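You operate a simulated robot arm through the tools that you are given. There is no shell and no other tool. Be economical: measure what you need, move in short steps, check, and stop when the job is done.

You run a simulated two-armed robot. Do the job below in one go: nothing can be reset, and whatever is moved stays where it is left.

JOB
Close the table drawer. Take the red block and put it in the black frame. Put one of the data plates from the top of the steel table on the blue plate. Stack the blue carton that says "rivets" from the top of the grey bench on top of the blue carton marked "washers". Fetch the green dome cap and set it on the purple plate. Put the gold bush on the top of the long steel table. Stack the white carton labelled "clips" from the top of the long steel table on top of the white carton that says "shims". Put the three-hole tube marked "Y1" from the top of the assembly bench on the top of the grey bench. Open the battery box lid. The order is free. Set down upright: red block, data plate.
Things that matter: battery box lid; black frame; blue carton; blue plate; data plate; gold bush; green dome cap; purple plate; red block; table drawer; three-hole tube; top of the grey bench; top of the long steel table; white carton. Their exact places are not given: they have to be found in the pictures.

It is judged by the outcome, as a careful person would: the job done as asked, and still so three seconds after it is handed in. It fails if anything else is knocked over, pushed out of place, dropped, spilled or broken. A push-on lid holds only when it is set on centred and level and pressed home; a screw cap is set on level and turned clockwise until tight.

ROBOT AND FRAMES
Two 6-joint arms with two-finger grippers on one trunk, on a base that drives. Base frame: it is fixed to the floor where the robot stands at the start and does not move with it; the origin is under the middle of the robot, x ahead of it, y to its left, z up. Lengths are in mm, angles in degrees, forces in N, time in s.
The left shoulder is at the start at [60, 143, 875], the right one opposite. With the tool pointing down near the work surface each hand reaches from about 320 to 720 mm from the robot's upright axis, wherever it stands, measured 20 degrees to its own side. Places, roughly: battery box lid [-3000, 4000, 900]; black frame (14x14 cm) [640, -1180, 920]; blue carton [0, 2000, 750]; blue plate (13x13x1 cm) [600, -600, 900]; data plate [1250, 500, 1000]; gold bush (2x2x3 cm) [500, 2400, 900]; green dome cap (6x6x4 cm) [400, 2200, 900]; purple plate (13x13x1 cm) [600, -700, 900]; red block [750, -500, 1000]; table drawer [700, -100, 800]; three-hole tube [0, -2750, 750]; top of the grey bench [200, 2100, 800]; top of the long steel table (144x18 cm) [1660, 1840, 800]; white carton [1750, 2250, 750]. Payload 2.45 kg a hand.
Tool frame (each hand has its own): the origin (TCP) lies between the finger pads and is the grasp point; the fingertips stand 26 mm ahead of it; z points along the fingers, y is the line along which they close. The gripper opens to 96 mm. The gripper's body begins 69 mm behind the TCP.
Orientation is that of the tool frame in the base frame, as a unit quaternion [x, y, z, w]. With the fingers straight down and closing along the base's y, the tool's x points along the base's -x, its y along +y and its z along -z.

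CONTROLS
- The arms move only by the tool move_arm. It takes "left_plan", "right_plan" or both (then of equal length, played together; a hand with none holds still); each is a list of rows, each a list of 7 numbers: the gripper command, from -1 (fully open) to 1 (shut), values between in proportion, then the shift along the tool's x, y, z in m, then the turn, a rotation vector about the tool's x, y, z in degrees. In form: [[jaw, dx, dy, dz, rx, ry, rz], ...]. A call has 1 to 20 rows; each row is the pose to reach, as a shift and turn from the pose commanded when the call began, along the tool's axes at that moment. A row lasts 0.2 s, in which the tool goes at most 50 mm and 8.6 degrees; a call with a longer step from one row to the next is refused whole, and so is a gripper value outside its range. A pose out of reach is approached as far as the arm can. The call stops where the force on the tool passes 40 N (or 10 N more than at its start, if that is more) or the arm is blocked; 0.2 s more then pass. The fingers move at their own pace and stop on an object; they squeeze with about 33 N. The grip force told is the motor's: it shows also when the fingers shut on nothing. Time passes only in rows, and 0.2 s behind the last, so rows that repeat a pose let the fingers close. The reply holds the time, the measured pose of the TCP, the force on the tool along the base axes, the opening and the grip force, in the units named above and with some noise, with the torque about the TCP (base axes, N m) and any sound that the robot's microphone picked up.
- Cameras (640 x 400 px; columns grow to the right, rows downward): "scene" is now at [132.6, -40.6, 1486.8]; the picture's right is [-0.46, -0.89, 0.00], its down [-0.61, 0.32, -0.72] and it looks along [0.64, -0.34, -0.69] (base axes); focal length 254 px, centre (320, 200). "left" rides on the left gripper at [82, -3, -98] in its tool frame; the picture's right is [0.04, 1.00, 0.00], its down [-0.73, 0.03, -0.68] and it looks along [-0.68, 0.03, 0.73] (tool axes); focal length 256 px, centre (320, 200). "right" rides on the right gripper at [81, 3, -98] in its tool frame; the picture's right is [-0.04, 1.00, 0.00], its down [-0.73, -0.03, -0.68] and it looks along [-0.68, -0.03, 0.73] (tool axes); focal length 256 px, centre (320, 200).
- grab_frame(camera): a new picture of that camera. The clock stands still meanwhile.
- lift_body(by): slides the trunk up (or, below 0, down) by that many mm; the arms and the scene camera ride with it, the base frame stays. It gives what a move gives, with no picture.
- roll_base(legs): drives the robot by 1 to 6 legs, each [ahead, turn to the left] in mm and degrees, along the robot's own axes; the way and the turn of a leg run together, so that a leg with both is an arc; at most 1500 mm and 180 degrees a leg. The arms and the cameras ride along, it lands a little off, and it stops where it bumps. It gives what a move gives.
- aim_head(pan, tilt): turns the head with the scene camera to pan (to the left, within 86 degrees either way) and tilt (down, from -29 to 69), counted from straight ahead of the robot. It gives what a move gives.
- pixel_to_xyz(camera, pixels): for up to 12 pixels [column, row] of the newest picture of that camera ("zoom" is the newest enlarged one), the place [x, y, z] in the base frame of the surface seen there, good to about 3 mm. The clock stands still meanwhile.
- inspect(camera, box): a new picture of the part [left, top, right, bottom] of that camera's present view, enlarged. The clock stands still meanwhile.
- job_done(): hands the job in; it is judged then, once.

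Keep the steps short. Do not move on a guess: measure, check each grasp and each placing, and mend mistakes. In all there are 322 turns and 216 pictures (those below and enlarged ones count). Leave the grippers open and the arms clear of the work at the hand-in unless told otherwise, and finish with a single line.

The tools are called after ">>>" as a command line: name --argument value ..., lists and objects as JSON in quotes. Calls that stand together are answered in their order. move_arm: Moves the arms, as the interface text tells. Its arguments: {"type":"object","properties":{"left_plan":{"type":"array"},"right_plan":{"type":"array"}},"required":[]} The other tools are called the same way: lift_body (by) slides the trunk up or down; roll_base (legs) drives the base; aim_head (pan, tilt) turns the head that bears the scene camera; grab_frame (camera) takes a picture; pixel_to_xyz (camera, pixels) gives the place of the surface under pixels of a picture; inspect (camera, box) takes an enlarged picture of a part of a camera's view; job_done () hands the job in.

At the start:

```text
clock: 0.0
left_eef_pos: [364.1, -69.6, 1194.8]
left_orientation: [-0.003, 1.0, 0.0, 0.0]
left_contact_force: [-0.4, -0.2, -0.3]
left_wrist_torque: [0.01, 0.01, 0.01]
left_grip_width: 95.9
left_finger_force: 0.0
right_eef_pos: [288.1, -416.8, 1162.1]
right_orientation: [-0.003, 1.0, 0.0, 0.0]
right_contact_force: [-0.3, -0.2, -0.8]
right_wrist_torque: [-0.02, 0.02, 0.01]
right_grip_width: 95.9
right_finger_force: 0.0
trunk travel left (down, up): [-500.0, 90.0]
robot x, y, heading: [-0.7, 3.5, 0.2]
head pan, tilt: [-27.6, 43.6]
```

scene: 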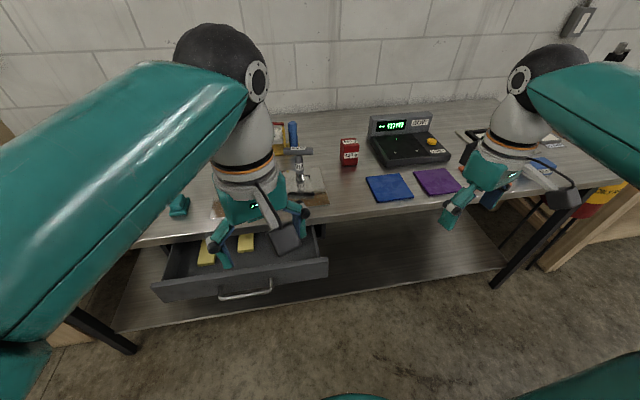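
right: 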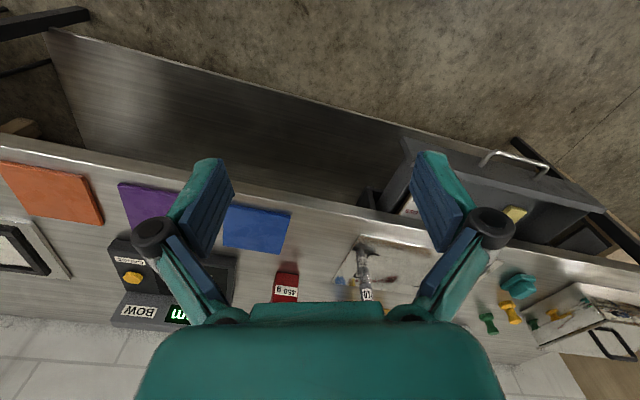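
left: 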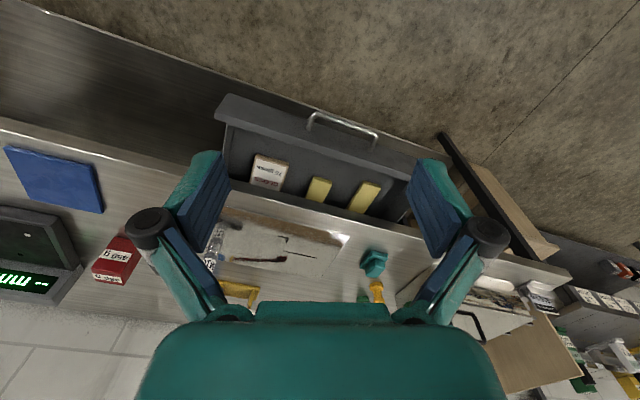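

I see the steel table, with the open drawer (handle near 247,290), red block (349,152), and blue and purple plates. I'll measure these in the scene picture first.

>>> grab_frame --camera "scene"

>>> pixel_to_xyz --camera "scene" --pixels '[[247, 294], [240, 280], [349, 141], [349, 158], [389, 187], [436, 181], [330, 265], [150, 290], [380, 205], [160, 240]]'

>>> inspect --camera "scene" --box '[240, 90, 480, 240]'

>>> inspect --camera "left" --box '[380, 200, 640, 400]'

```text
212 pictures are left
```

scene: 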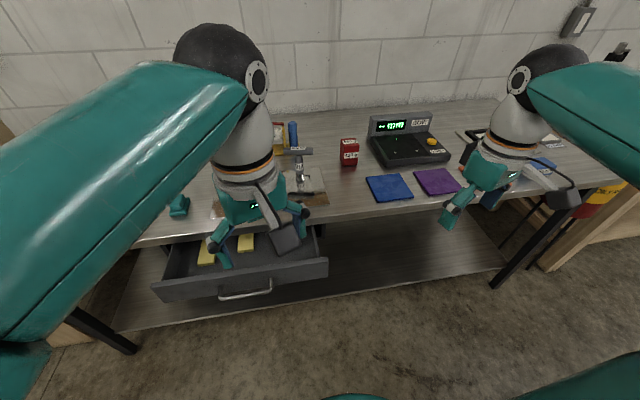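

```text
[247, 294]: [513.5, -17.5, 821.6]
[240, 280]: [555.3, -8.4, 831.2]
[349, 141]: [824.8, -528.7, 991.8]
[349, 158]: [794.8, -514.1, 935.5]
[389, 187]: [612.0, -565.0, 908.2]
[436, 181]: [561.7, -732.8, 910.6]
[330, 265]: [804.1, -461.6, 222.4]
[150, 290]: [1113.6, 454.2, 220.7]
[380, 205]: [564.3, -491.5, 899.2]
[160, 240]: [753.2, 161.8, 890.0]
```

```text
2.67 times, centred on (360, 165) of scene
```

zoom: 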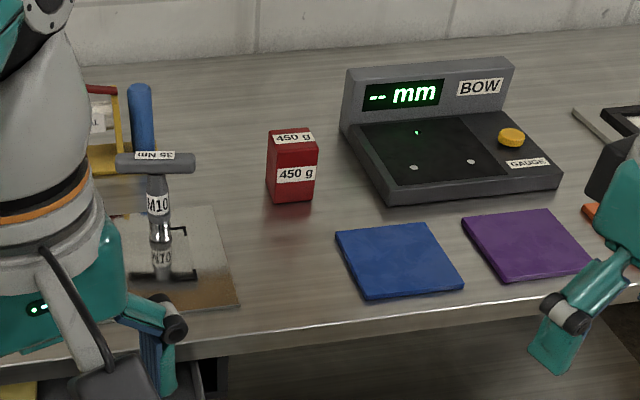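

```text
2.00 times, centred on (510, 300) of left
```

zoom: 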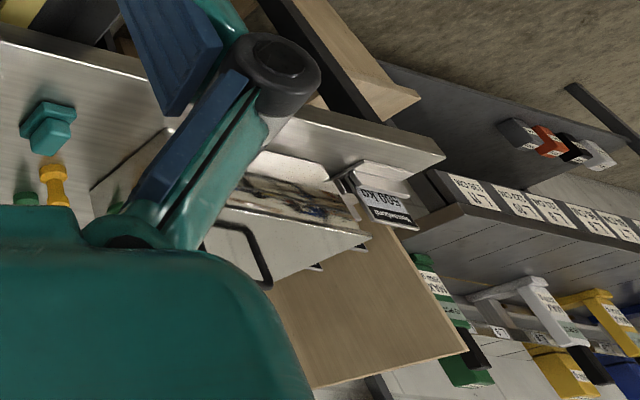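

Next I'll measure the drawer from the left camera, then look left with the head.

>>> grab_frame --camera "left"

>>> pixel_to_xyz --camera "left" --pixels '[[342, 127], [317, 125], [370, 140], [320, 112], [230, 97], [420, 155], [300, 205], [340, 225], [268, 172], [318, 188], [375, 262], [500, 310]]'

>>> aim_head --pan 35 --tilt 30

>>> grab_frame --camera "scene"

```text
209 pictures are left
```

left: 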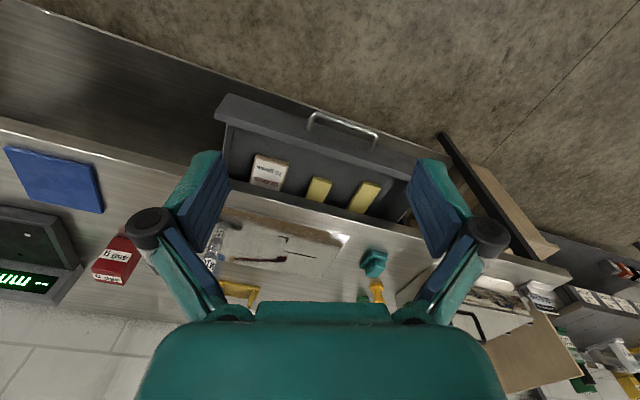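

```text
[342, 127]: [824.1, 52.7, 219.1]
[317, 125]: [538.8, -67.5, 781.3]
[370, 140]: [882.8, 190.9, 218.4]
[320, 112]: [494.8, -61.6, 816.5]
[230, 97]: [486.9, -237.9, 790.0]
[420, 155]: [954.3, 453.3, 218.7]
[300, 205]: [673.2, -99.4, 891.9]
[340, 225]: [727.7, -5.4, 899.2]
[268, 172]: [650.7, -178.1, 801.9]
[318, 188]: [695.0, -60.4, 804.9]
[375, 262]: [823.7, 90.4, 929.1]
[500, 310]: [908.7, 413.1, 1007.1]
```

```text
clock: 1.3
left_eef_pos: [364.4, -69.6, 1195.4]
left_orientation: [-0.003, 1.0, 0.0, 0.0]
left_contact_force: [0.4, -0.6, -0.2]
left_wrist_torque: [-0.01, 0.01, 0.02]
left_grip_width: 96.1
left_finger_force: 0.1
right_eef_pos: [288.0, -415.5, 1163.7]
right_orientation: [-0.003, 1.0, 0.0, 0.0]
right_contact_force: [-0.2, 0.3, 0.5]
right_wrist_torque: [-0.02, -0.05, -0.01]
right_grip_width: 96.1
right_finger_force: 0.1
trunk travel left (down, up): [-500.0, 90.0]
robot x, y, heading: [0.2, -5.1, -0.1]
head pan, tilt: [35.0, 30.0]
```

```text
208 pictures are left
```

scene: 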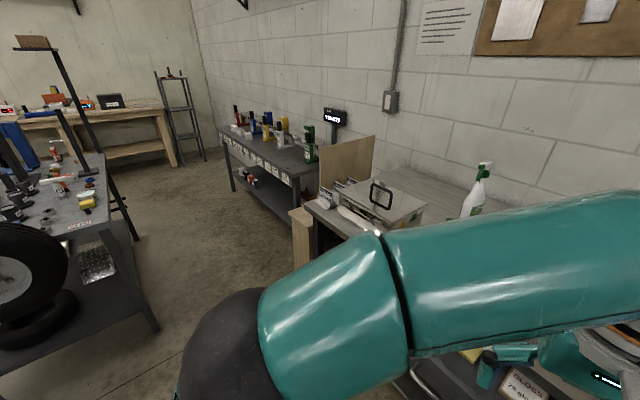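

I see a long table at (270,150), the grey bench on the left, and a box stack near (370,200). I'll enlarge these areas.

>>> inspect --camera "scene" --box '[220, 100, 380, 200]'

>>> inspect --camera "scene" --box '[290, 140, 510, 260]'

>>> pixel_to_xyz --camera "zoom" --pixels '[[255, 150], [300, 100], [200, 150], [350, 230], [80, 185], [130, 120], [40, 135]]'

>>> inspect --camera "scene" --box '[0, 80, 160, 280]'

```text
4.00 times, centred on (300, 150) of scene
```

zoom: 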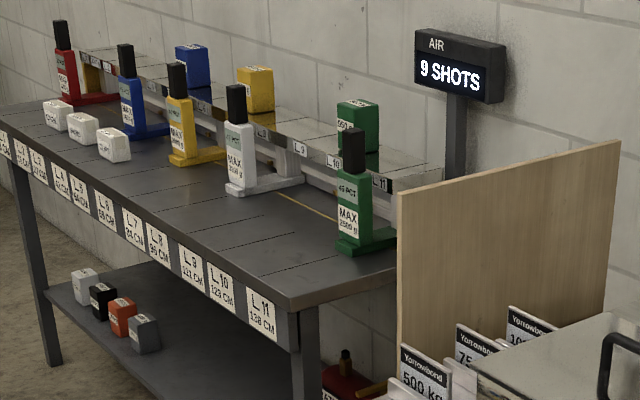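

```text
2.91 times, centred on (400, 200) of scene
```

zoom: 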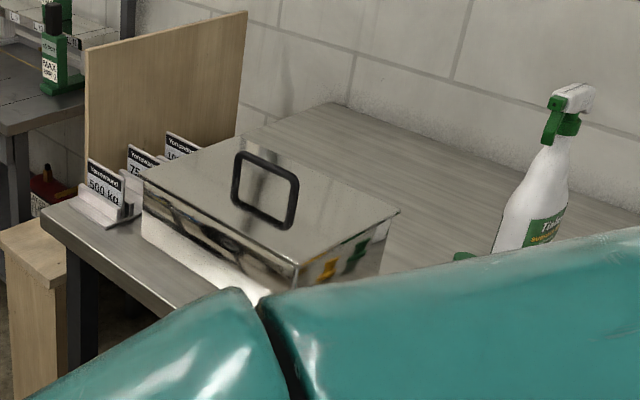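

```text
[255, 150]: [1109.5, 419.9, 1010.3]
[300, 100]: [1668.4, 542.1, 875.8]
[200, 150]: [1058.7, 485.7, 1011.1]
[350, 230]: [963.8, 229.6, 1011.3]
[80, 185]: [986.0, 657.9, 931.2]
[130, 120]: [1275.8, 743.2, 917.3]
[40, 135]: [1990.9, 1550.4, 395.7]
```

```text
2.00 times, centred on (80, 180) of scene
```

zoom: 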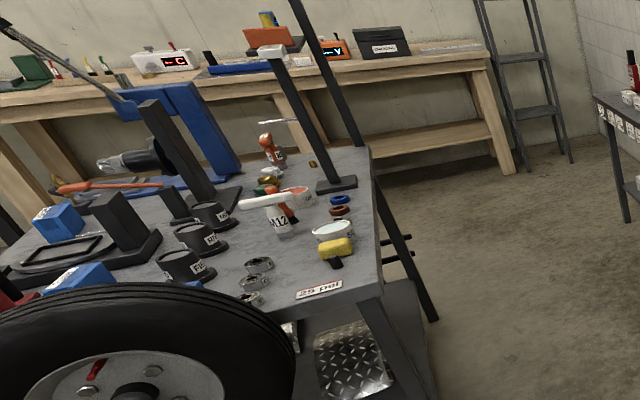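

The data plates stand in a rack at the far left of this table. I'll do the drawer first and look straight ahead and down.

>>> aim_head --pan -5 --tilt 60

>>> grab_frame --camera "scene"

>>> inspect --camera "left" --box '[200, 80, 460, 240]'

>>> pixel_to_xyz --camera "zoom" --pixels '[[265, 86], [273, 98], [350, 112], [428, 138], [432, 128], [60, 40], [180, 70], [250, 88], [480, 160], [520, 175], [50, 55]]'

```text
clock: 2.4
left_eef_pos: [364.5, -69.0, 1195.5]
left_orientation: [-0.003, 1.0, -0.001, 0.0]
left_contact_force: [0.7, -0.2, 1.1]
left_wrist_torque: [0.0, -0.01, 0.0]
left_grip_width: 95.7
left_finger_force: 0.0
right_eef_pos: [287.8, -416.3, 1162.6]
right_orientation: [-0.003, 1.0, 0.0, 0.0]
right_contact_force: [-0.2, -0.3, 0.0]
right_wrist_torque: [0.01, 0.03, 0.0]
right_grip_width: 95.8
right_finger_force: 0.0
trunk travel left (down, up): [-500.0, 90.0]
robot x, y, heading: [1.3, 1.1, 0.3]
head pan, tilt: [-5.0, 60.0]
```

```text
204 pictures are left
```

scene: 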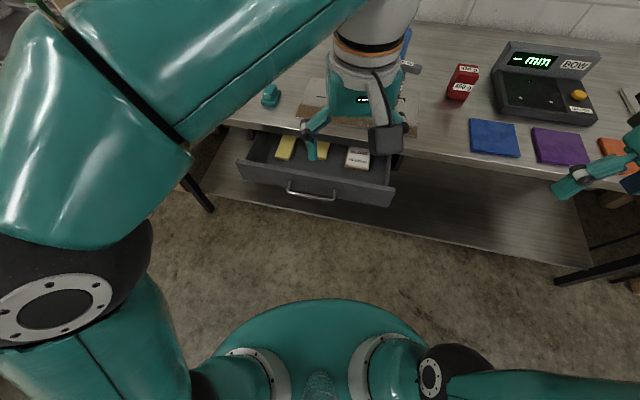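

```text
2.46 times, centred on (330, 160) of left
```

zoom: 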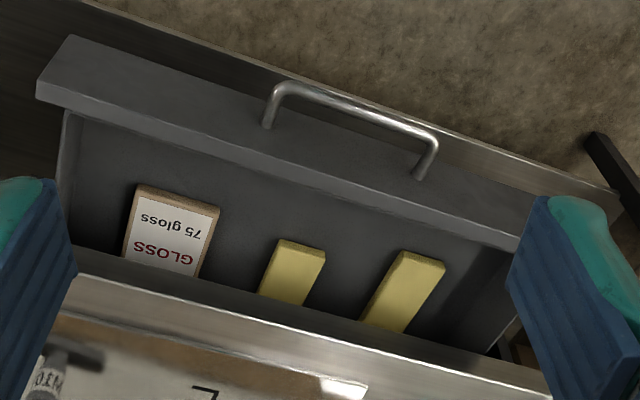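

```text
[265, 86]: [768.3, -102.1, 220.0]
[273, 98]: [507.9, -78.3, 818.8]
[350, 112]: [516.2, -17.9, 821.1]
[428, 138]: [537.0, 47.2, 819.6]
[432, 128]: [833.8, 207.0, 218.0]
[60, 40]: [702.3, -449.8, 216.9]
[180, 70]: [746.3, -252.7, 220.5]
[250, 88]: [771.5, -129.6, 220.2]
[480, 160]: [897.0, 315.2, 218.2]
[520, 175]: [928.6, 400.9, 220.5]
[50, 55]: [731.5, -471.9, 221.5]
```

The handle bar runs from (508,-78) to (537,47) at z≈820, so the table is turned about 13°. I'll bring the closed left hand in front of the handle, fingers tilted forward.

>>> move_arm --left_plan '[[1, 0, 0.01, 0.04, 0, -4, 0], [1, -0.01, 0.02, 0.085, 0, -8, 0], [1, -0.02, 0.03, 0.13, 0, -12, 0], [1, -0.03, 0.04, 0.175, 0, -16, 0], [1, -0.04, 0.05, 0.22, 0, -20, 0], [1, -0.05, 0.06, 0.265, 0, -24, 0], [1, -0.06, 0.065, 0.31, 0, -28, 0], [1, -0.07, 0.065, 0.355, 0, -30, 0], [1, -0.075, 0.065, 0.38, 0, -30, 0], [1, -0.075, 0.065, 0.38, 0, -30, 0]]'

>>> grab_frame --camera "scene"

>>> grab_frame --camera "left"

```text
clock: 4.6
left_eef_pos: [439.1, -2.8, 814.9]
left_orientation: [-0.003, 0.966, 0.001, 0.259]
left_contact_force: [0.1, 0.4, 0.7]
left_wrist_torque: [-0.03, -0.01, 0.05]
left_grip_width: 0.0
left_finger_force: 28.6
right_eef_pos: [287.3, -416.6, 1162.7]
right_orientation: [-0.003, 1.0, 0.0, 0.0]
right_contact_force: [-0.7, -0.3, 1.0]
right_wrist_torque: [0.0, -0.02, 0.03]
right_grip_width: 95.9
right_finger_force: 0.0
trunk travel left (down, up): [-500.0, 90.0]
robot x, y, heading: [0.5, 2.2, -0.1]
head pan, tilt: [-5.0, 60.0]
```

```text
202 pictures are left
```

scene: 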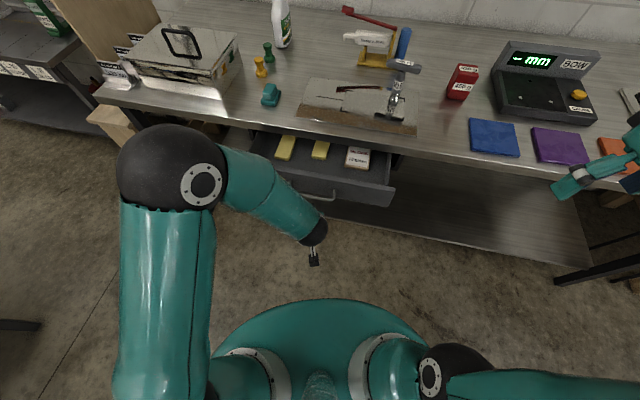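

```text
201 pictures are left
```

left: 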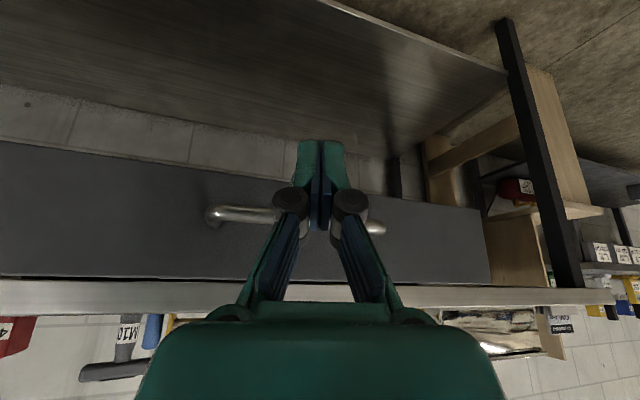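

The fist is in front of the handle. Now I'll push along the drawer's axis in small steps.

>>> move_arm --left_plan '[[1, -0.0253, -0.0068, 0.0146, 0, 0, 0], [1, -0.0506, -0.0136, 0.0292, 0, 0, 0], [1, -0.0674, -0.0181, 0.039, 0, 0, 0], [1, -0.0759, -0.0203, 0.0438, 0, 0, 0], [1, -0.0843, -0.0226, 0.0487, 0, 0, 0], [1, -0.0927, -0.0249, 0.0536, 0, 0, 0], [1, -0.1012, -0.0271, 0.0584, 0, 0, 0], [1, -0.1096, -0.0294, 0.0633, 0, 0, 0], [1, -0.118, -0.0316, 0.0682, 0, 0, 0], [1, -0.1265, -0.0339, 0.0731, 0, 0, 0]]'

>>> grab_frame --camera "scene"

```text
clock: 6.8
left_eef_pos: [586.7, -37.8, 814.3]
left_orientation: [-0.003, 0.966, 0.0, 0.258]
left_contact_force: [-0.1, 0.4, -0.7]
left_wrist_torque: [-0.03, -0.01, -0.04]
left_grip_width: 0.1
left_finger_force: 28.7
right_eef_pos: [288.1, -417.5, 1162.3]
right_orientation: [-0.002, 1.0, 0.0, 0.0]
right_contact_force: [0.3, 0.1, -0.5]
right_wrist_torque: [0.01, 0.01, 0.02]
right_grip_width: 96.3
right_finger_force: 0.1
trunk travel left (down, up): [-500.0, 90.0]
robot x, y, heading: [-1.5, 0.5, 0.1]
head pan, tilt: [-5.0, 60.0]
```

```text
200 pictures are left
```

scene: 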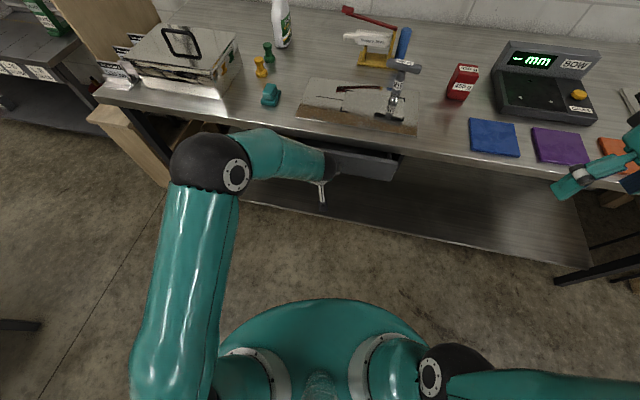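

The drawer is moving in with almost no resistance. I'll keep pushing until it stops.

>>> move_arm --left_plan '[[1, -0.0126, -0.0034, 0.0073, 0, 0, 0], [1, -0.0253, -0.0068, 0.0146, 0, 0, 0], [1, -0.0337, -0.009, 0.0195, 0, 0, 0], [1, -0.0422, -0.0113, 0.0244, 0, 0, 0], [1, -0.0506, -0.0136, 0.0292, 0, 0, 0], [1, -0.059, -0.0158, 0.0341, 0, 0, 0], [1, -0.0674, -0.0181, 0.039, 0, 0, 0]]'

>>> grab_frame --camera "scene"

>>> grab_frame --camera "left"

```text
clock: 7.8
left_eef_pos: [624.9, -46.6, 807.2]
left_orientation: [-0.002, 0.969, 0.006, 0.249]
left_contact_force: [-11.5, 4.2, 0.4]
left_wrist_torque: [-0.04, -0.09, -0.13]
left_grip_width: 0.0
left_finger_force: 28.5
right_eef_pos: [289.9, -416.1, 1162.2]
right_orientation: [-0.003, 1.0, 0.0, -0.001]
right_contact_force: [0.0, -0.2, -0.7]
right_wrist_torque: [0.02, 0.08, 0.0]
right_grip_width: 96.3
right_finger_force: 0.1
trunk travel left (down, up): [-500.0, 90.0]
robot x, y, heading: [-3.2, 1.9, 0.2]
head pan, tilt: [-5.0, 60.0]
stopped in row 4 (left hand): the force on the tool passed its limit at 46 N (the readings are from after the stop); the commanded pose is now the measured one
```

```text
199 pictures are left
```

scene: 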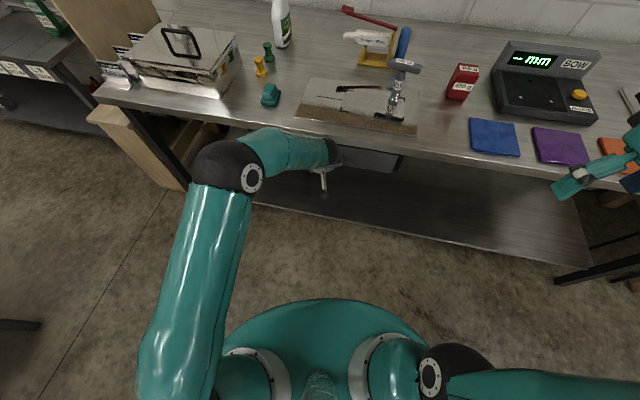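

```text
198 pictures are left
```

left: 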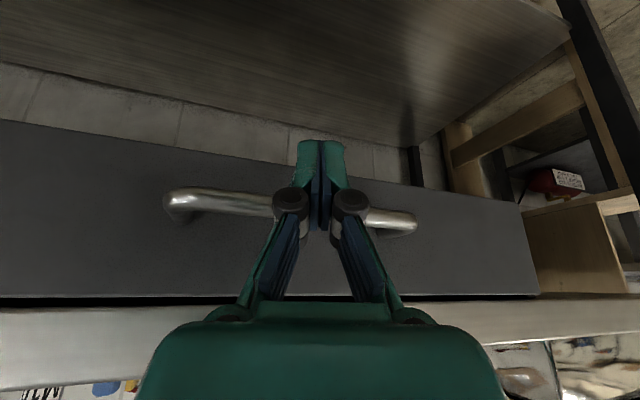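

It stopped at 46 N. I'll back off and check whether the drawer front is fully home.

>>> move_arm --left_plan '[[1, 0.0253, 0.0068, -0.0146, 0, 0, 0], [1, 0.0506, 0.0136, -0.0292, 0, 0, 0], [1, 0.09, 0.03, -0.055, 0, 0, 0], [1, 0.12, 0.06, -0.08, 0, 0, 0]]'

>>> grab_frame --camera "scene"

>>> grab_frame --camera "left"

```text
clock: 8.8
left_eef_pos: [481.3, 13.0, 823.5]
left_orientation: [-0.002, 0.968, 0.005, 0.25]
left_contact_force: [-0.1, 0.9, 0.4]
left_wrist_torque: [0.01, 0.0, -0.02]
left_grip_width: 0.2
left_finger_force: 28.5
right_eef_pos: [287.4, -416.1, 1163.4]
right_orientation: [-0.003, 1.0, 0.0, 0.0]
right_contact_force: [0.2, -0.1, -0.4]
right_wrist_torque: [0.04, 0.02, 0.01]
right_grip_width: 96.1
right_finger_force: 0.0
trunk travel left (down, up): [-500.0, 90.0]
robot x, y, heading: [3.0, 0.4, 0.3]
head pan, tilt: [-5.0, 60.0]
```

```text
197 pictures are left
```

scene: 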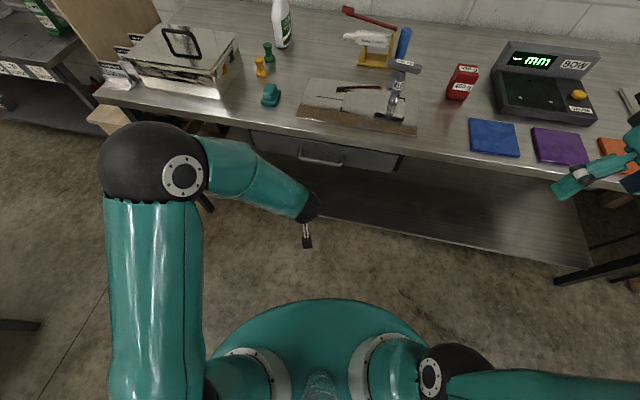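

```text
196 pictures are left
```

left: 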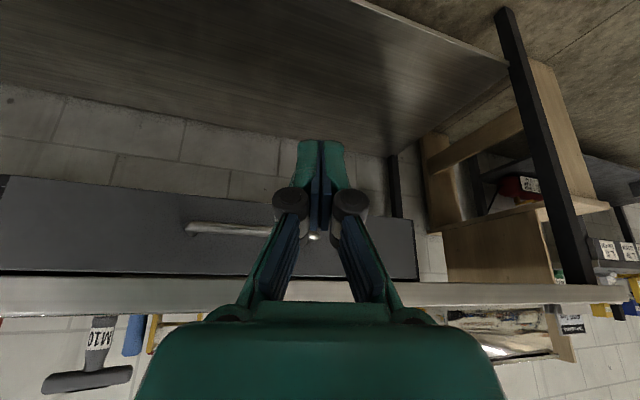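

>>> inspect --camera "scene" --box '[230, 110, 440, 210]'

>>> pixel_to_xyz --camera "zoom" --pixels '[[275, 155], [420, 165], [350, 125], [480, 150], [100, 85], [500, 125], [440, 190]]'

```text
3.05 times, centred on (335, 160) of scene
```

zoom: 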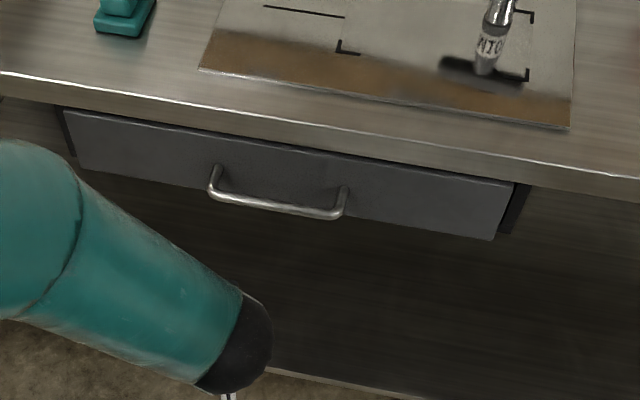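

```text
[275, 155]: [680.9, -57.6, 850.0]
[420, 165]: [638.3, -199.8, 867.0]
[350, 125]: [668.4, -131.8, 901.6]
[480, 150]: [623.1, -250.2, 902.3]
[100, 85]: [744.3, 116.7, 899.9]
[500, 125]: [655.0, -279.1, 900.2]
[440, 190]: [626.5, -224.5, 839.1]
```

The front looks about flush with the edge, perhaps slightly proud. I'll give one more slow push to confirm the stop.

>>> move_arm --left_plan '[[1, -0.036, -0.019, 0.0225, 0, 0, 0], [1, -0.072, -0.037, 0.045, 0, 0, 0], [1, -0.1, -0.05, 0.063, 0, 0, 0], [1, -0.11, -0.055, 0.0695, 0, 0, 0], [1, -0.1186, -0.058, 0.0748, 0, 0, 0], [1, -0.122, -0.0592, 0.0767, 0, 0, 0], [1, -0.1254, -0.0604, 0.0785, 0, 0, 0], [1, -0.1287, -0.0616, 0.0804, 0, 0, 0], [1, -0.132, -0.0628, 0.0822, 0, 0, 0], [1, -0.1354, -0.064, 0.084, 0, 0, 0], [1, -0.1387, -0.0652, 0.0859, 0, 0, 0], [1, -0.142, -0.0664, 0.0878, 0, 0, 0]]'

>>> grab_frame --camera "left"

```text
clock: 10.5
left_eef_pos: [626.6, -44.8, 808.0]
left_orientation: [-0.002, 0.97, 0.011, 0.242]
left_contact_force: [-10.5, 2.7, -1.2]
left_wrist_torque: [0.02, -0.01, -0.08]
left_grip_width: 0.0
left_finger_force: 28.5
right_eef_pos: [289.0, -416.6, 1163.8]
right_orientation: [-0.003, 1.0, 0.001, -0.001]
right_contact_force: [0.3, -0.5, 0.1]
right_wrist_torque: [0.05, 0.03, 0.02]
right_grip_width: 95.6
right_finger_force: 0.1
trunk travel left (down, up): [-500.0, 90.0]
robot x, y, heading: [-0.8, -0.5, 0.2]
head pan, tilt: [-5.0, 60.0]
stopped in row 8 (left hand): the force on the tool passed its limit at 43 N (the readings are from after the stop); the commanded pose is now the measured one
```

```text
194 pictures are left
```

left: 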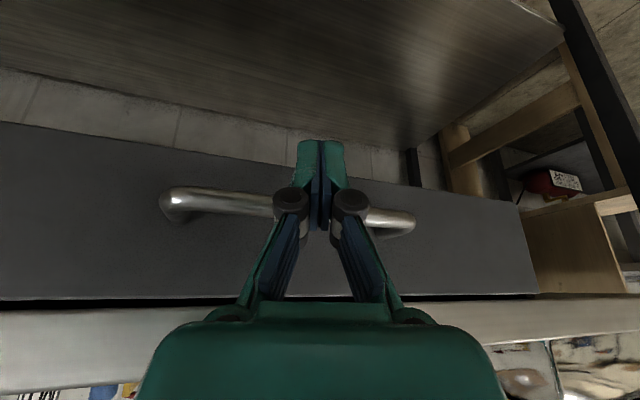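

It stopped at the same place, so the drawer is closed. I'll retract the left hand up to its carry pose.

>>> move_arm --left_plan '[[-1, 0.044, 0, -0.0235, 0, 4, 0], [-1, 0.088, 0, -0.047, 0, 8, 0], [-1, 0.09, 0, -0.09, 0, 12, 0], [-1, 0.08, 0, -0.135, 0, 16, 0], [-1, 0.07, 0, -0.18, 0, 20, 0], [-1, 0.06, 0, -0.225, 0, 24, 0], [-1, 0.05, 0, -0.27, 0, 28, 0], [-1, 0.04, 0, -0.315, 0, 28, 0], [-1, 0.025, 0, -0.36, 0, 28, 0], [-1, 0.013, 0, -0.4, 0, 28, 0], [-1, 0.003, 0, -0.421, 0, 28, 0]]'

>>> aim_head --pan -55 --tilt 35

>>> grab_frame --camera "scene"

>>> grab_frame --camera "right"

```text
clock: 12.9
left_eef_pos: [426.0, -53.3, 1179.3]
left_orientation: [-0.006, 1.0, 0.009, 0.003]
left_contact_force: [0.2, -0.2, -0.1]
left_wrist_torque: [-0.02, 0.03, -0.02]
left_grip_width: 96.1
left_finger_force: 0.1
right_eef_pos: [287.3, -417.0, 1164.4]
right_orientation: [-0.003, 1.0, 0.0, 0.0]
right_contact_force: [0.0, 0.0, -0.7]
right_wrist_torque: [0.0, 0.01, 0.01]
right_grip_width: 96.0
right_finger_force: 0.1
trunk travel left (down, up): [-500.0, 90.0]
robot x, y, heading: [-1.1, -0.4, 0.2]
head pan, tilt: [-5.0, 60.0]
```

```text
clock: 14.1
left_eef_pos: [426.6, -53.0, 1178.4]
left_orientation: [-0.005, 1.0, 0.009, 0.002]
left_contact_force: [0.3, -0.7, 0.2]
left_wrist_torque: [-0.02, 0.02, 0.01]
left_grip_width: 95.9
left_finger_force: 0.0
right_eef_pos: [287.3, -416.6, 1163.4]
right_orientation: [-0.003, 1.0, 0.0, -0.001]
right_contact_force: [-0.2, -0.5, 0.2]
right_wrist_torque: [-0.02, -0.01, -0.01]
right_grip_width: 95.8
right_finger_force: 0.1
trunk travel left (down, up): [-500.0, 90.0]
robot x, y, heading: [-0.3, 0.4, 0.1]
head pan, tilt: [-55.0, 35.0]
```

```text
193 pictures are left
```

scene: 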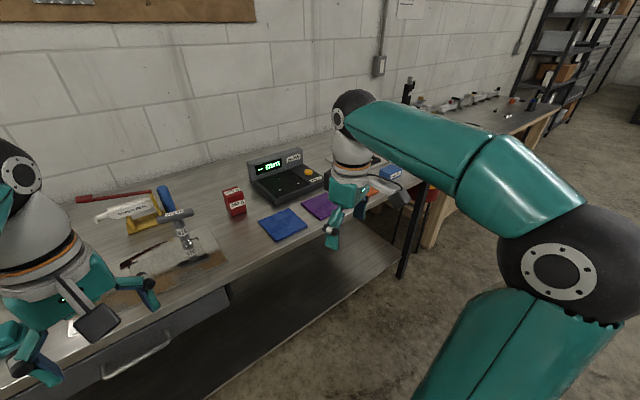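

```text
192 pictures are left
```

right: 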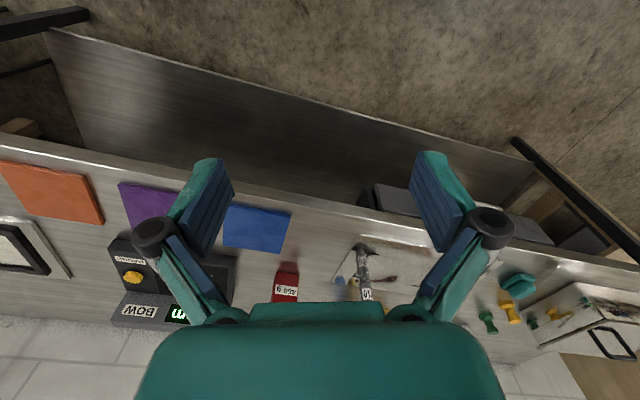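

I'll measure the shelf's front edge, the plates, the red block and the black frame for base positioning.

>>> pixel_to_xyz --camera "right" --pixels '[[200, 85], [400, 130], [50, 35], [100, 155], [300, 197], [60, 190], [258, 230], [150, 205], [25, 250], [60, 275], [290, 270], [285, 292]]'

>>> pixel_to_xyz --camera "scene" --pixels '[[233, 190], [234, 210], [221, 188], [245, 188], [282, 225], [318, 206], [360, 250], [300, 300], [440, 190], [372, 176]]'

```text
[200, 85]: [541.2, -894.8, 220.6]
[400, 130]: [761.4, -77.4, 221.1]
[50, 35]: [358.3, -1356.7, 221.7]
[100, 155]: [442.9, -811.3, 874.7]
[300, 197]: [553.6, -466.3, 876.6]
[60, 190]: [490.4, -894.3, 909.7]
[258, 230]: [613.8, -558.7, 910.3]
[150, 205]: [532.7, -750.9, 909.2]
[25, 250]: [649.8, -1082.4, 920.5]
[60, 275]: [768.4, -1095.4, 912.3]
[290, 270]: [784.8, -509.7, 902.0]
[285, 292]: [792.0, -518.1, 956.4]
```

```text
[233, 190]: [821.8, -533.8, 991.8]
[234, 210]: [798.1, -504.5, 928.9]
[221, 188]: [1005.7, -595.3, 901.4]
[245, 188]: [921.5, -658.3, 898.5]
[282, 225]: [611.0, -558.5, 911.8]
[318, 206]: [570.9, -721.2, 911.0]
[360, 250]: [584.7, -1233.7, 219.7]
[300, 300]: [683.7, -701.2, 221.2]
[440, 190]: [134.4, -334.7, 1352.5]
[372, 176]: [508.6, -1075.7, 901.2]
```

The table is turned about 17.5°, and its front edge is 668 mm out. I'll square up to it and drive in 330 mm, with the hands high.

>>> roll_base --legs '[[0, -17.6], [330, 0]]'

>>> aim_head --pan -20 --tilt 45

>>> grab_frame --camera "scene"

>>> grab_frame --camera "right"

```text
clock: 17.4
left_eef_pos: [706.0, -282.3, 1178.7]
left_orientation: [0.151, 0.989, 0.008, 0.002]
left_contact_force: [0.9, 0.0, 0.6]
left_wrist_torque: [0.04, 0.04, 0.01]
left_grip_width: 95.9
left_finger_force: 0.0
right_eef_pos: [463.2, -586.5, 1163.6]
right_orientation: [0.152, 0.988, 0.0, -0.001]
right_contact_force: [0.4, -0.1, -0.4]
right_wrist_torque: [-0.01, 0.01, 0.0]
right_grip_width: 96.4
right_finger_force: 0.1
trunk travel left (down, up): [-500.0, 90.0]
robot x, y, heading: [314.2, -102.6, -17.6]
head pan, tilt: [-55.0, 35.0]
```

```text
clock: 18.4
left_eef_pos: [705.3, -282.3, 1180.2]
left_orientation: [0.15, 0.989, 0.009, 0.004]
left_contact_force: [0.2, 0.2, 0.2]
left_wrist_torque: [0.01, 0.0, 0.03]
left_grip_width: 96.0
left_finger_force: 0.1
right_eef_pos: [462.8, -586.2, 1164.3]
right_orientation: [0.152, 0.988, 0.001, 0.0]
right_contact_force: [-0.1, -0.3, -0.5]
right_wrist_torque: [0.02, 0.0, -0.02]
right_grip_width: 95.8
right_finger_force: 0.1
trunk travel left (down, up): [-500.0, 90.0]
robot x, y, heading: [318.9, -102.4, -17.7]
head pan, tilt: [-20.0, 45.0]
```

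```text
191 pictures are left
```

scene: 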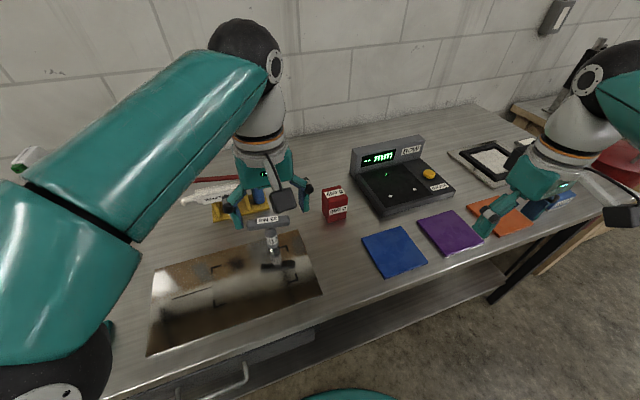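

```text
190 pictures are left
```

right: 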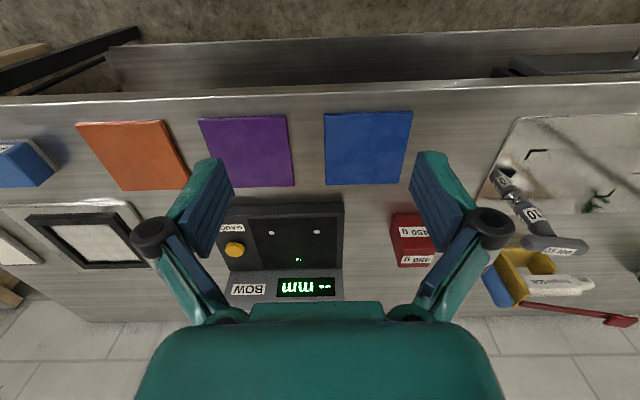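

I'll measure the red block's faces and the frame.

>>> inspect --camera "scene" --box '[300, 170, 370, 230]'

>>> pixel_to_xyz --camera "scene" --pixels '[[334, 189], [323, 190], [343, 187], [329, 196], [339, 184], [340, 212], [348, 220], [485, 160], [470, 155], [500, 175], [515, 158], [497, 143]]'

>>> pixel_to_xyz --camera "right" --pixels '[[392, 215], [400, 266], [392, 240], [430, 266], [90, 240], [60, 222], [115, 260], [40, 215], [130, 218], [75, 266]]'

```text
6.67 times, centred on (335, 200) of scene
```

zoom: 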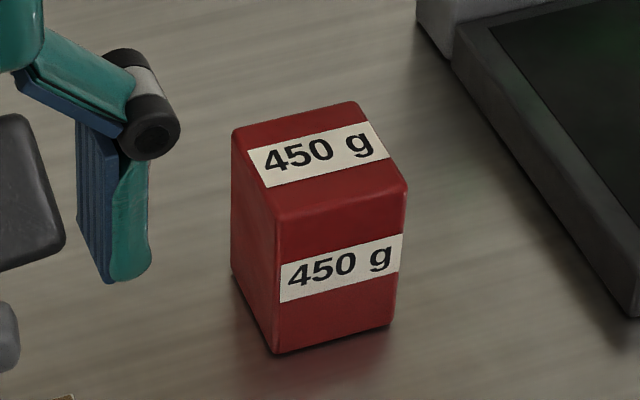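

```text
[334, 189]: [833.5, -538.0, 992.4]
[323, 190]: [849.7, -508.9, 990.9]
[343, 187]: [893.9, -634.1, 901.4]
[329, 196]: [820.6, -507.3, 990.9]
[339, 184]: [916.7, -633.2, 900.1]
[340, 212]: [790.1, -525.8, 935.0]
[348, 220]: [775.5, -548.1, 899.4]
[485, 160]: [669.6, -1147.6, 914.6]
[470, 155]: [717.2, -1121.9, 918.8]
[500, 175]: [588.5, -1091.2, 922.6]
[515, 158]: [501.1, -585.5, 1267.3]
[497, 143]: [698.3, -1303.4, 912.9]
```

```text
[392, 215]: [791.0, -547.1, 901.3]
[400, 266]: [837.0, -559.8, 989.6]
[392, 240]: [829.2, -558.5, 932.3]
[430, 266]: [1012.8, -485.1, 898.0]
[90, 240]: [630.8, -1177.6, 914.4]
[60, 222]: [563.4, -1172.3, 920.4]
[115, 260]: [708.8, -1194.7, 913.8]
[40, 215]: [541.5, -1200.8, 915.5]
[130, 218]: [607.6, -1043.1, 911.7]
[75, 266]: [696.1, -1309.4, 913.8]
```

>>> pixel_to_xyz --camera "zoom" --pixels '[[282, 212], [398, 188], [242, 135], [350, 108], [320, 160], [280, 345], [390, 322]]'

```text
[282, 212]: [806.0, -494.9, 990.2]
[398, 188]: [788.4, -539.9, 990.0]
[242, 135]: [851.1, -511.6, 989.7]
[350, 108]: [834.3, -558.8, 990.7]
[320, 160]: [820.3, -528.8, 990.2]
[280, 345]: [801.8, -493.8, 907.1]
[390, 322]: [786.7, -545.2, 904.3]
```

The block is 50×50×90 at (820,-526), top 991, yaw ≈ -21.5°. I'll move the right hand above it and shift the left hand clear to the left.

>>> move_arm --right_plan '[[-1, -0.04, 0.02, 0, 0, 0, 0], [-1, -0.08, 0.04, 0, 0, 0, 1], [-1, -0.12, 0.06, 0, 0, 0, 2], [-1, -0.16, 0.082, 0, 0, 0, 3], [-1, -0.2, 0.103, 0, 0, 0, 4], [-1, -0.24, 0.123, 0, 0, 0, 4], [-1, -0.28, 0.144, 0, 0, 0, 4], [-1, -0.322, 0.165, 0, 0, 0, 4], [-1, -0.322, 0.165, 0.04, 0, 0, 4], [-1, -0.322, 0.165, 0.08, 0, 0, 4], [-1, -0.322, 0.165, 0.08, 0, 0, 4]]' --left_plan '[[-1, 0.01, 0.04, 0, 0, 0, 0], [-1, 0.02, 0.08, 0, 0, 0, 0], [-1, 0.03, 0.12, 0, 0, 0, 0], [-1, 0.04, 0.16, 0, 0, 0, 0], [-1, 0.05, 0.2, 0, 0, 0, 0], [-1, 0.05, 0.24, 0, 0, 0, 0], [-1, 0.05, 0.24, 0, 0, 0, 0], [-1, 0.05, 0.24, 0, 0, 0, 0], [-1, 0.05, 0.24, 0, 0, 0, 0], [-1, 0.05, 0.24, 0, 0, 0, 0], [-1, 0.05, 0.24, 0, 0, 0, 0]]'

>>> grab_frame --camera "right"

```text
clock: 20.8
left_eef_pos: [728.6, -40.0, 1185.0]
left_orientation: [0.151, 0.988, 0.009, 0.004]
left_contact_force: [-0.5, -0.3, -0.5]
left_wrist_torque: [-0.03, 0.04, 0.0]
left_grip_width: 95.8
left_finger_force: 0.0
right_eef_pos: [816.5, -526.5, 1084.6]
right_orientation: [0.186, 0.983, 0.0, 0.0]
right_contact_force: [0.0, 0.4, -0.5]
right_wrist_torque: [0.0, 0.0, -0.01]
right_grip_width: 95.8
right_finger_force: 0.1
right hand out of reach, approached as far as the arm can: row 8, 9
trunk travel left (down, up): [-500.0, 90.0]
robot x, y, heading: [313.4, -102.2, -18.0]
head pan, tilt: [-20.0, 45.0]
```

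```text
188 pictures are left
```

right: 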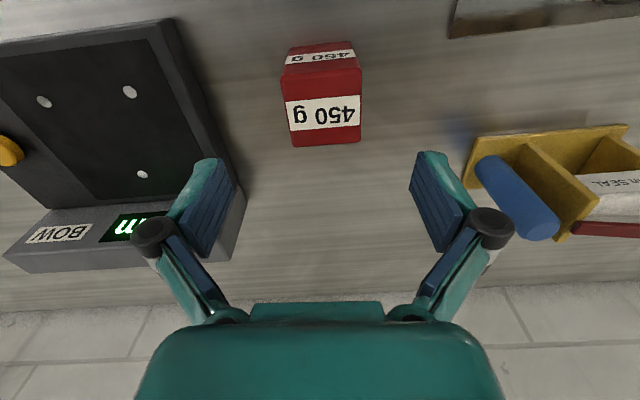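

Aligned. I'll narrow the opening to about 77 mm, descend to z 945 and close.

>>> move_arm --right_plan '[[-0.6, -0.002, 0, 0.03, 0, 0, 0], [-0.6, -0.003, 0, 0.06, 0, 0, 0], [-0.6, -0.003, 0, 0.09, 0, 0, 0], [-0.6, -0.003, 0, 0.115, 0, 0, 0], [-0.6, -0.003, 0, 0.138, 0, 0, 0], [1, -0.003, 0, 0.138, 0, 0, 0], [1, -0.003, 0, 0.138, 0, 0, 0], [1, -0.003, 0, 0.138, 0, 0, 0]]'

>>> grab_frame --camera "right"

```text
clock: 22.6
left_eef_pos: [727.3, -38.7, 1185.1]
left_orientation: [0.15, 0.989, 0.008, 0.004]
left_contact_force: [-0.4, 0.1, -0.1]
left_wrist_torque: [0.01, -0.01, -0.01]
left_grip_width: 95.9
left_finger_force: 0.2
right_eef_pos: [820.7, -527.9, 946.8]
right_orientation: [0.187, 0.982, 0.0, 0.002]
right_contact_force: [2.1, -0.9, 11.2]
right_wrist_torque: [0.03, -0.07, 0.04]
right_grip_width: 60.0
right_finger_force: 33.2
trunk travel left (down, up): [-500.0, 90.0]
robot x, y, heading: [314.4, -102.3, -17.6]
head pan, tilt: [-20.0, 45.0]
```

```text
187 pictures are left
```

right: 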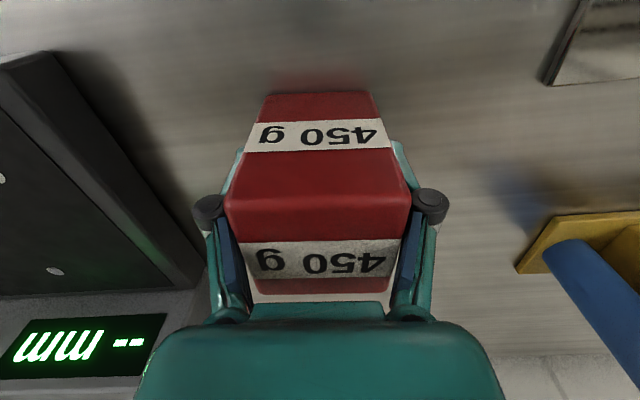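

The grasp is firm at 60 mm. I'll lift straight up, then draw the hand back for driving.

>>> move_arm --right_plan '[[1, 0, 0, -0.03, 0, 0, 0], [1, 0, 0, -0.07, 0, 0, 0], [1, 0, 0, -0.11, 0, 0, 0], [1, 0, 0, -0.14, 0, 0, 0], [1, 0.04, -0.01, -0.16, 0, 0, 0], [1, 0.08, -0.02, -0.18, 0, 0, 0], [1, 0.12, -0.03, -0.2, 0, 0, 0], [1, 0.16, -0.04, -0.2, 0, 0, 0], [1, 0.2, -0.05, -0.2, 0, 0, -4], [1, 0.2, -0.05, -0.2, 0, 0, -4]]'

>>> roll_base --legs '[[0, -90], [720, 0], [0, 90], [40, 0]]'

>>> aim_head --pan -25 --tilt 50

>>> grab_frame --camera "scene"

>>> grab_frame --camera "right"

```text
clock: 24.8
left_eef_pos: [730.7, -39.8, 1183.1]
left_orientation: [0.15, 0.989, 0.008, 0.003]
left_contact_force: [0.1, -0.5, 0.1]
left_wrist_torque: [-0.01, 0.03, -0.01]
left_grip_width: 96.1
left_finger_force: 0.1
right_eef_pos: [617.8, -499.6, 1145.6]
right_orientation: [0.152, 0.988, 0.001, 0.0]
right_contact_force: [0.1, -0.6, -5.2]
right_wrist_torque: [0.03, 0.03, 0.03]
right_grip_width: 59.9
right_finger_force: 32.8
trunk travel left (down, up): [-500.0, 90.0]
robot x, y, heading: [315.1, -106.3, -18.2]
head pan, tilt: [-20.0, 45.0]
```

```text
clock: 29.0
left_eef_pos: [414.0, -515.8, 1185.8]
left_orientation: [0.777, 0.629, 0.003, 0.009]
left_contact_force: [-0.3, -0.1, 0.1]
left_wrist_torque: [0.01, -0.09, -0.02]
left_grip_width: 96.0
left_finger_force: 0.1
right_eef_pos: [-55.2, -447.6, 1145.8]
right_orientation: [0.779, 0.627, 0.002, 0.001]
right_contact_force: [-1.0, 0.3, -4.5]
right_wrist_torque: [-0.02, -0.11, -0.03]
right_grip_width: 59.6
right_finger_force: 33.2
trunk travel left (down, up): [-500.0, 90.0]
robot x, y, heading: [362.5, -115.1, -103.7]
head pan, tilt: [-20.0, 45.0]
stopped in leg 1: the robot was blocked; the commanded pose is now the measured one
```

```text
clock: 29.7
left_eef_pos: [419.0, -516.5, 1186.0]
left_orientation: [0.777, 0.629, 0.003, 0.007]
left_contact_force: [1.0, 1.1, -0.4]
left_wrist_torque: [-0.03, -0.01, -0.01]
left_grip_width: 96.0
left_finger_force: 0.1
right_eef_pos: [-52.6, -446.9, 1148.2]
right_orientation: [0.779, 0.627, 0.0, 0.0]
right_contact_force: [0.3, 0.0, -5.2]
right_wrist_torque: [0.01, 0.01, 0.0]
right_grip_width: 59.9
right_finger_force: 32.7
trunk travel left (down, up): [-500.0, 90.0]
robot x, y, heading: [363.6, -121.6, -103.5]
head pan, tilt: [-25.0, 50.0]
```

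```text
186 pictures are left
```

scene: 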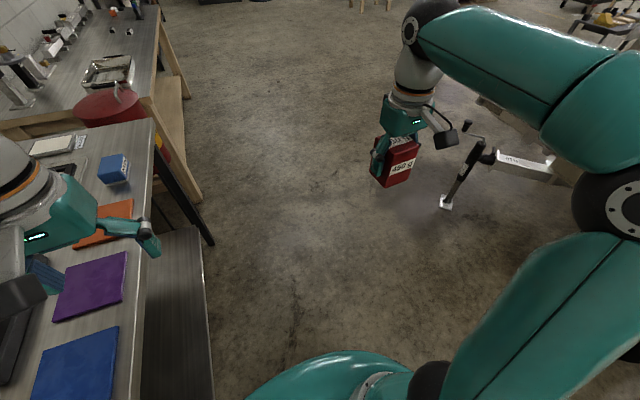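

```text
185 pictures are left
```

right: 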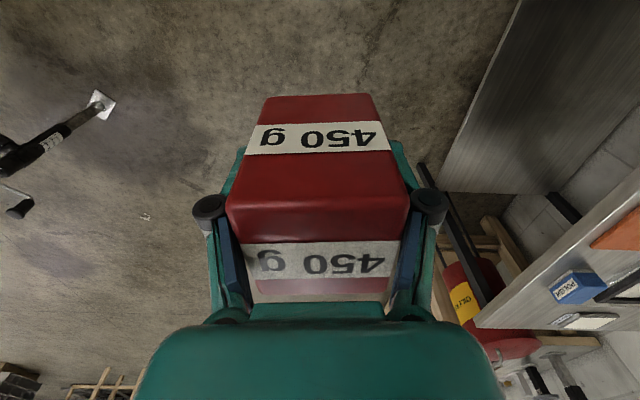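

The turn got blocked 4° short. I'll look left and down to see what is touching.

>>> aim_head --pan 60 --tilt 55

>>> grab_frame --camera "scene"

```text
clock: 31.3
left_eef_pos: [418.1, -516.6, 1184.4]
left_orientation: [0.777, 0.629, 0.003, 0.009]
left_contact_force: [0.3, 0.0, 0.4]
left_wrist_torque: [0.01, -0.02, 0.0]
left_grip_width: 95.9
left_finger_force: 0.1
right_eef_pos: [-51.9, -447.8, 1146.6]
right_orientation: [0.779, 0.627, 0.001, 0.001]
right_contact_force: [0.0, -0.4, -4.3]
right_wrist_torque: [0.03, -0.03, 0.0]
right_grip_width: 59.8
right_finger_force: 33.2
trunk travel left (down, up): [-500.0, 90.0]
robot x, y, heading: [358.3, -119.7, -103.7]
head pan, tilt: [60.0, 55.0]
```

```text
184 pictures are left
```

scene: 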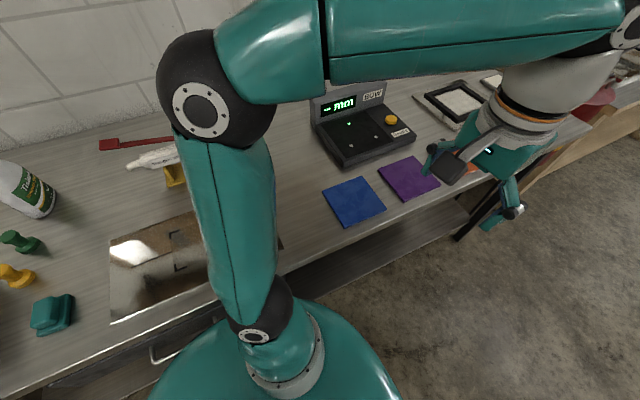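

>>> inspect --camera "scene" --box '[100, 120, 330, 270]'

>>> pixel_to_xyz --camera "scene" --pixels '[[355, 202], [410, 178], [175, 340], [265, 320], [330, 330], [215, 120], [240, 230], [210, 345]]'

>>> grab_frame --camera "left"

```text
2.67 times, centred on (215, 195) of scene
```

zoom: 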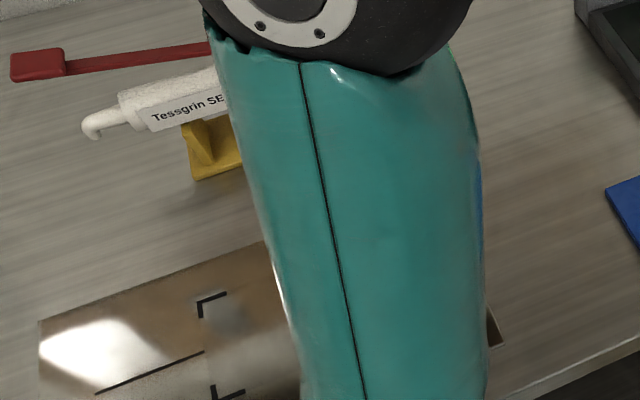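

```text
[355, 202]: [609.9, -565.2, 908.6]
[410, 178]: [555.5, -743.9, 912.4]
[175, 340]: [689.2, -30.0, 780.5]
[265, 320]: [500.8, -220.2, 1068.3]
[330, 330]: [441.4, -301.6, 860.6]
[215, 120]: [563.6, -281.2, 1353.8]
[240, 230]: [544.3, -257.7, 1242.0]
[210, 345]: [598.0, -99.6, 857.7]
```

```text
182 pictures are left
```

left: 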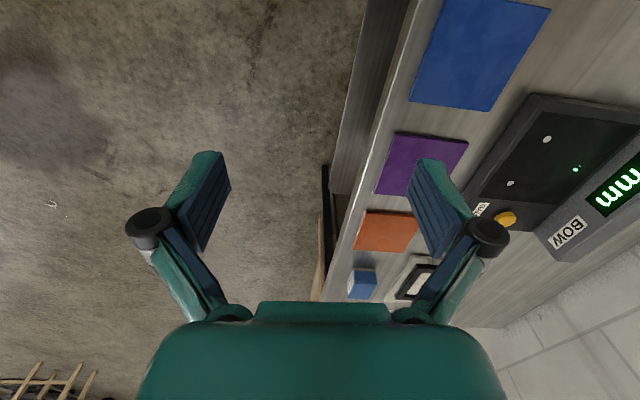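

The plates haven't shifted; the wide shoulder shell reached the table edge. I'll turn back, back off 150 mm, then turn and drive along.

>>> roll_base --legs '[[0, 86], [-150, 0]]'

>>> roll_base --legs '[[0, -90], [720, 0], [0, 90]]'

>>> aim_head --pan -15 --tilt 45

>>> grab_frame --camera "scene"

```text
clock: 34.1
left_eef_pos: [699.3, -330.8, 1185.7]
left_orientation: [0.441, 0.898, 0.005, 0.006]
left_contact_force: [1.4, 0.4, -0.7]
left_wrist_torque: [-0.08, 0.09, 0.0]
left_grip_width: 96.0
left_finger_force: 0.0
right_eef_pos: [340.6, -644.8, 1149.5]
right_orientation: [0.446, 0.895, -0.002, -0.002]
right_contact_force: [1.5, 0.9, -3.2]
right_wrist_torque: [-0.08, 0.08, -0.02]
right_grip_width: 59.7
right_finger_force: 33.0
trunk travel left (down, up): [-500.0, 90.0]
robot x, y, heading: [326.3, -140.5, -57.7]
head pan, tilt: [60.0, 55.0]
stopped in leg 1: the robot was blocked; the commanded pose is now the measured one
```

```text
clock: 37.9
left_eef_pos: [244.1, -532.3, 1187.8]
left_orientation: [0.889, 0.457, 0.002, 0.011]
left_contact_force: [0.0, 0.6, 0.7]
left_wrist_torque: [-0.1, -0.1, -0.01]
left_grip_width: 95.8
left_finger_force: 0.0
right_eef_pos: [-158.3, -281.0, 1147.7]
right_orientation: [0.892, 0.453, 0.002, 0.001]
right_contact_force: [-1.4, 1.8, -5.4]
right_wrist_torque: [-0.09, -0.09, 0.01]
right_grip_width: 60.0
right_finger_force: 33.3
trunk travel left (down, up): [-500.0, 90.0]
robot x, y, heading: [362.6, -153.1, -129.2]
head pan, tilt: [60.0, 55.0]
stopped in leg 1: the robot was blocked; the commanded pose is now the measured one
```

```text
clock: 39.4
left_eef_pos: [248.9, -536.3, 1185.9]
left_orientation: [0.889, 0.458, 0.002, 0.009]
left_contact_force: [0.3, 0.4, -0.9]
left_wrist_torque: [0.0, 0.02, 0.01]
left_grip_width: 95.9
left_finger_force: 0.1
right_eef_pos: [-154.1, -284.9, 1148.6]
right_orientation: [0.891, 0.454, 0.001, -0.001]
right_contact_force: [-0.8, -0.2, -4.9]
right_wrist_torque: [0.02, -0.06, 0.05]
right_grip_width: 59.6
right_finger_force: 32.9
trunk travel left (down, up): [-500.0, 90.0]
robot x, y, heading: [364.7, -158.4, -129.5]
head pan, tilt: [-15.0, 45.0]
```

```text
181 pictures are left
```

scene: 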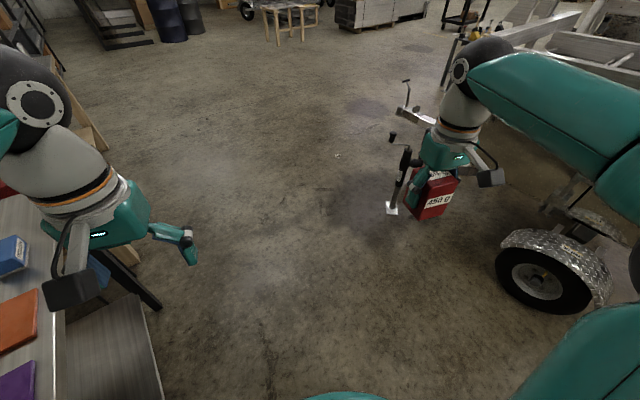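

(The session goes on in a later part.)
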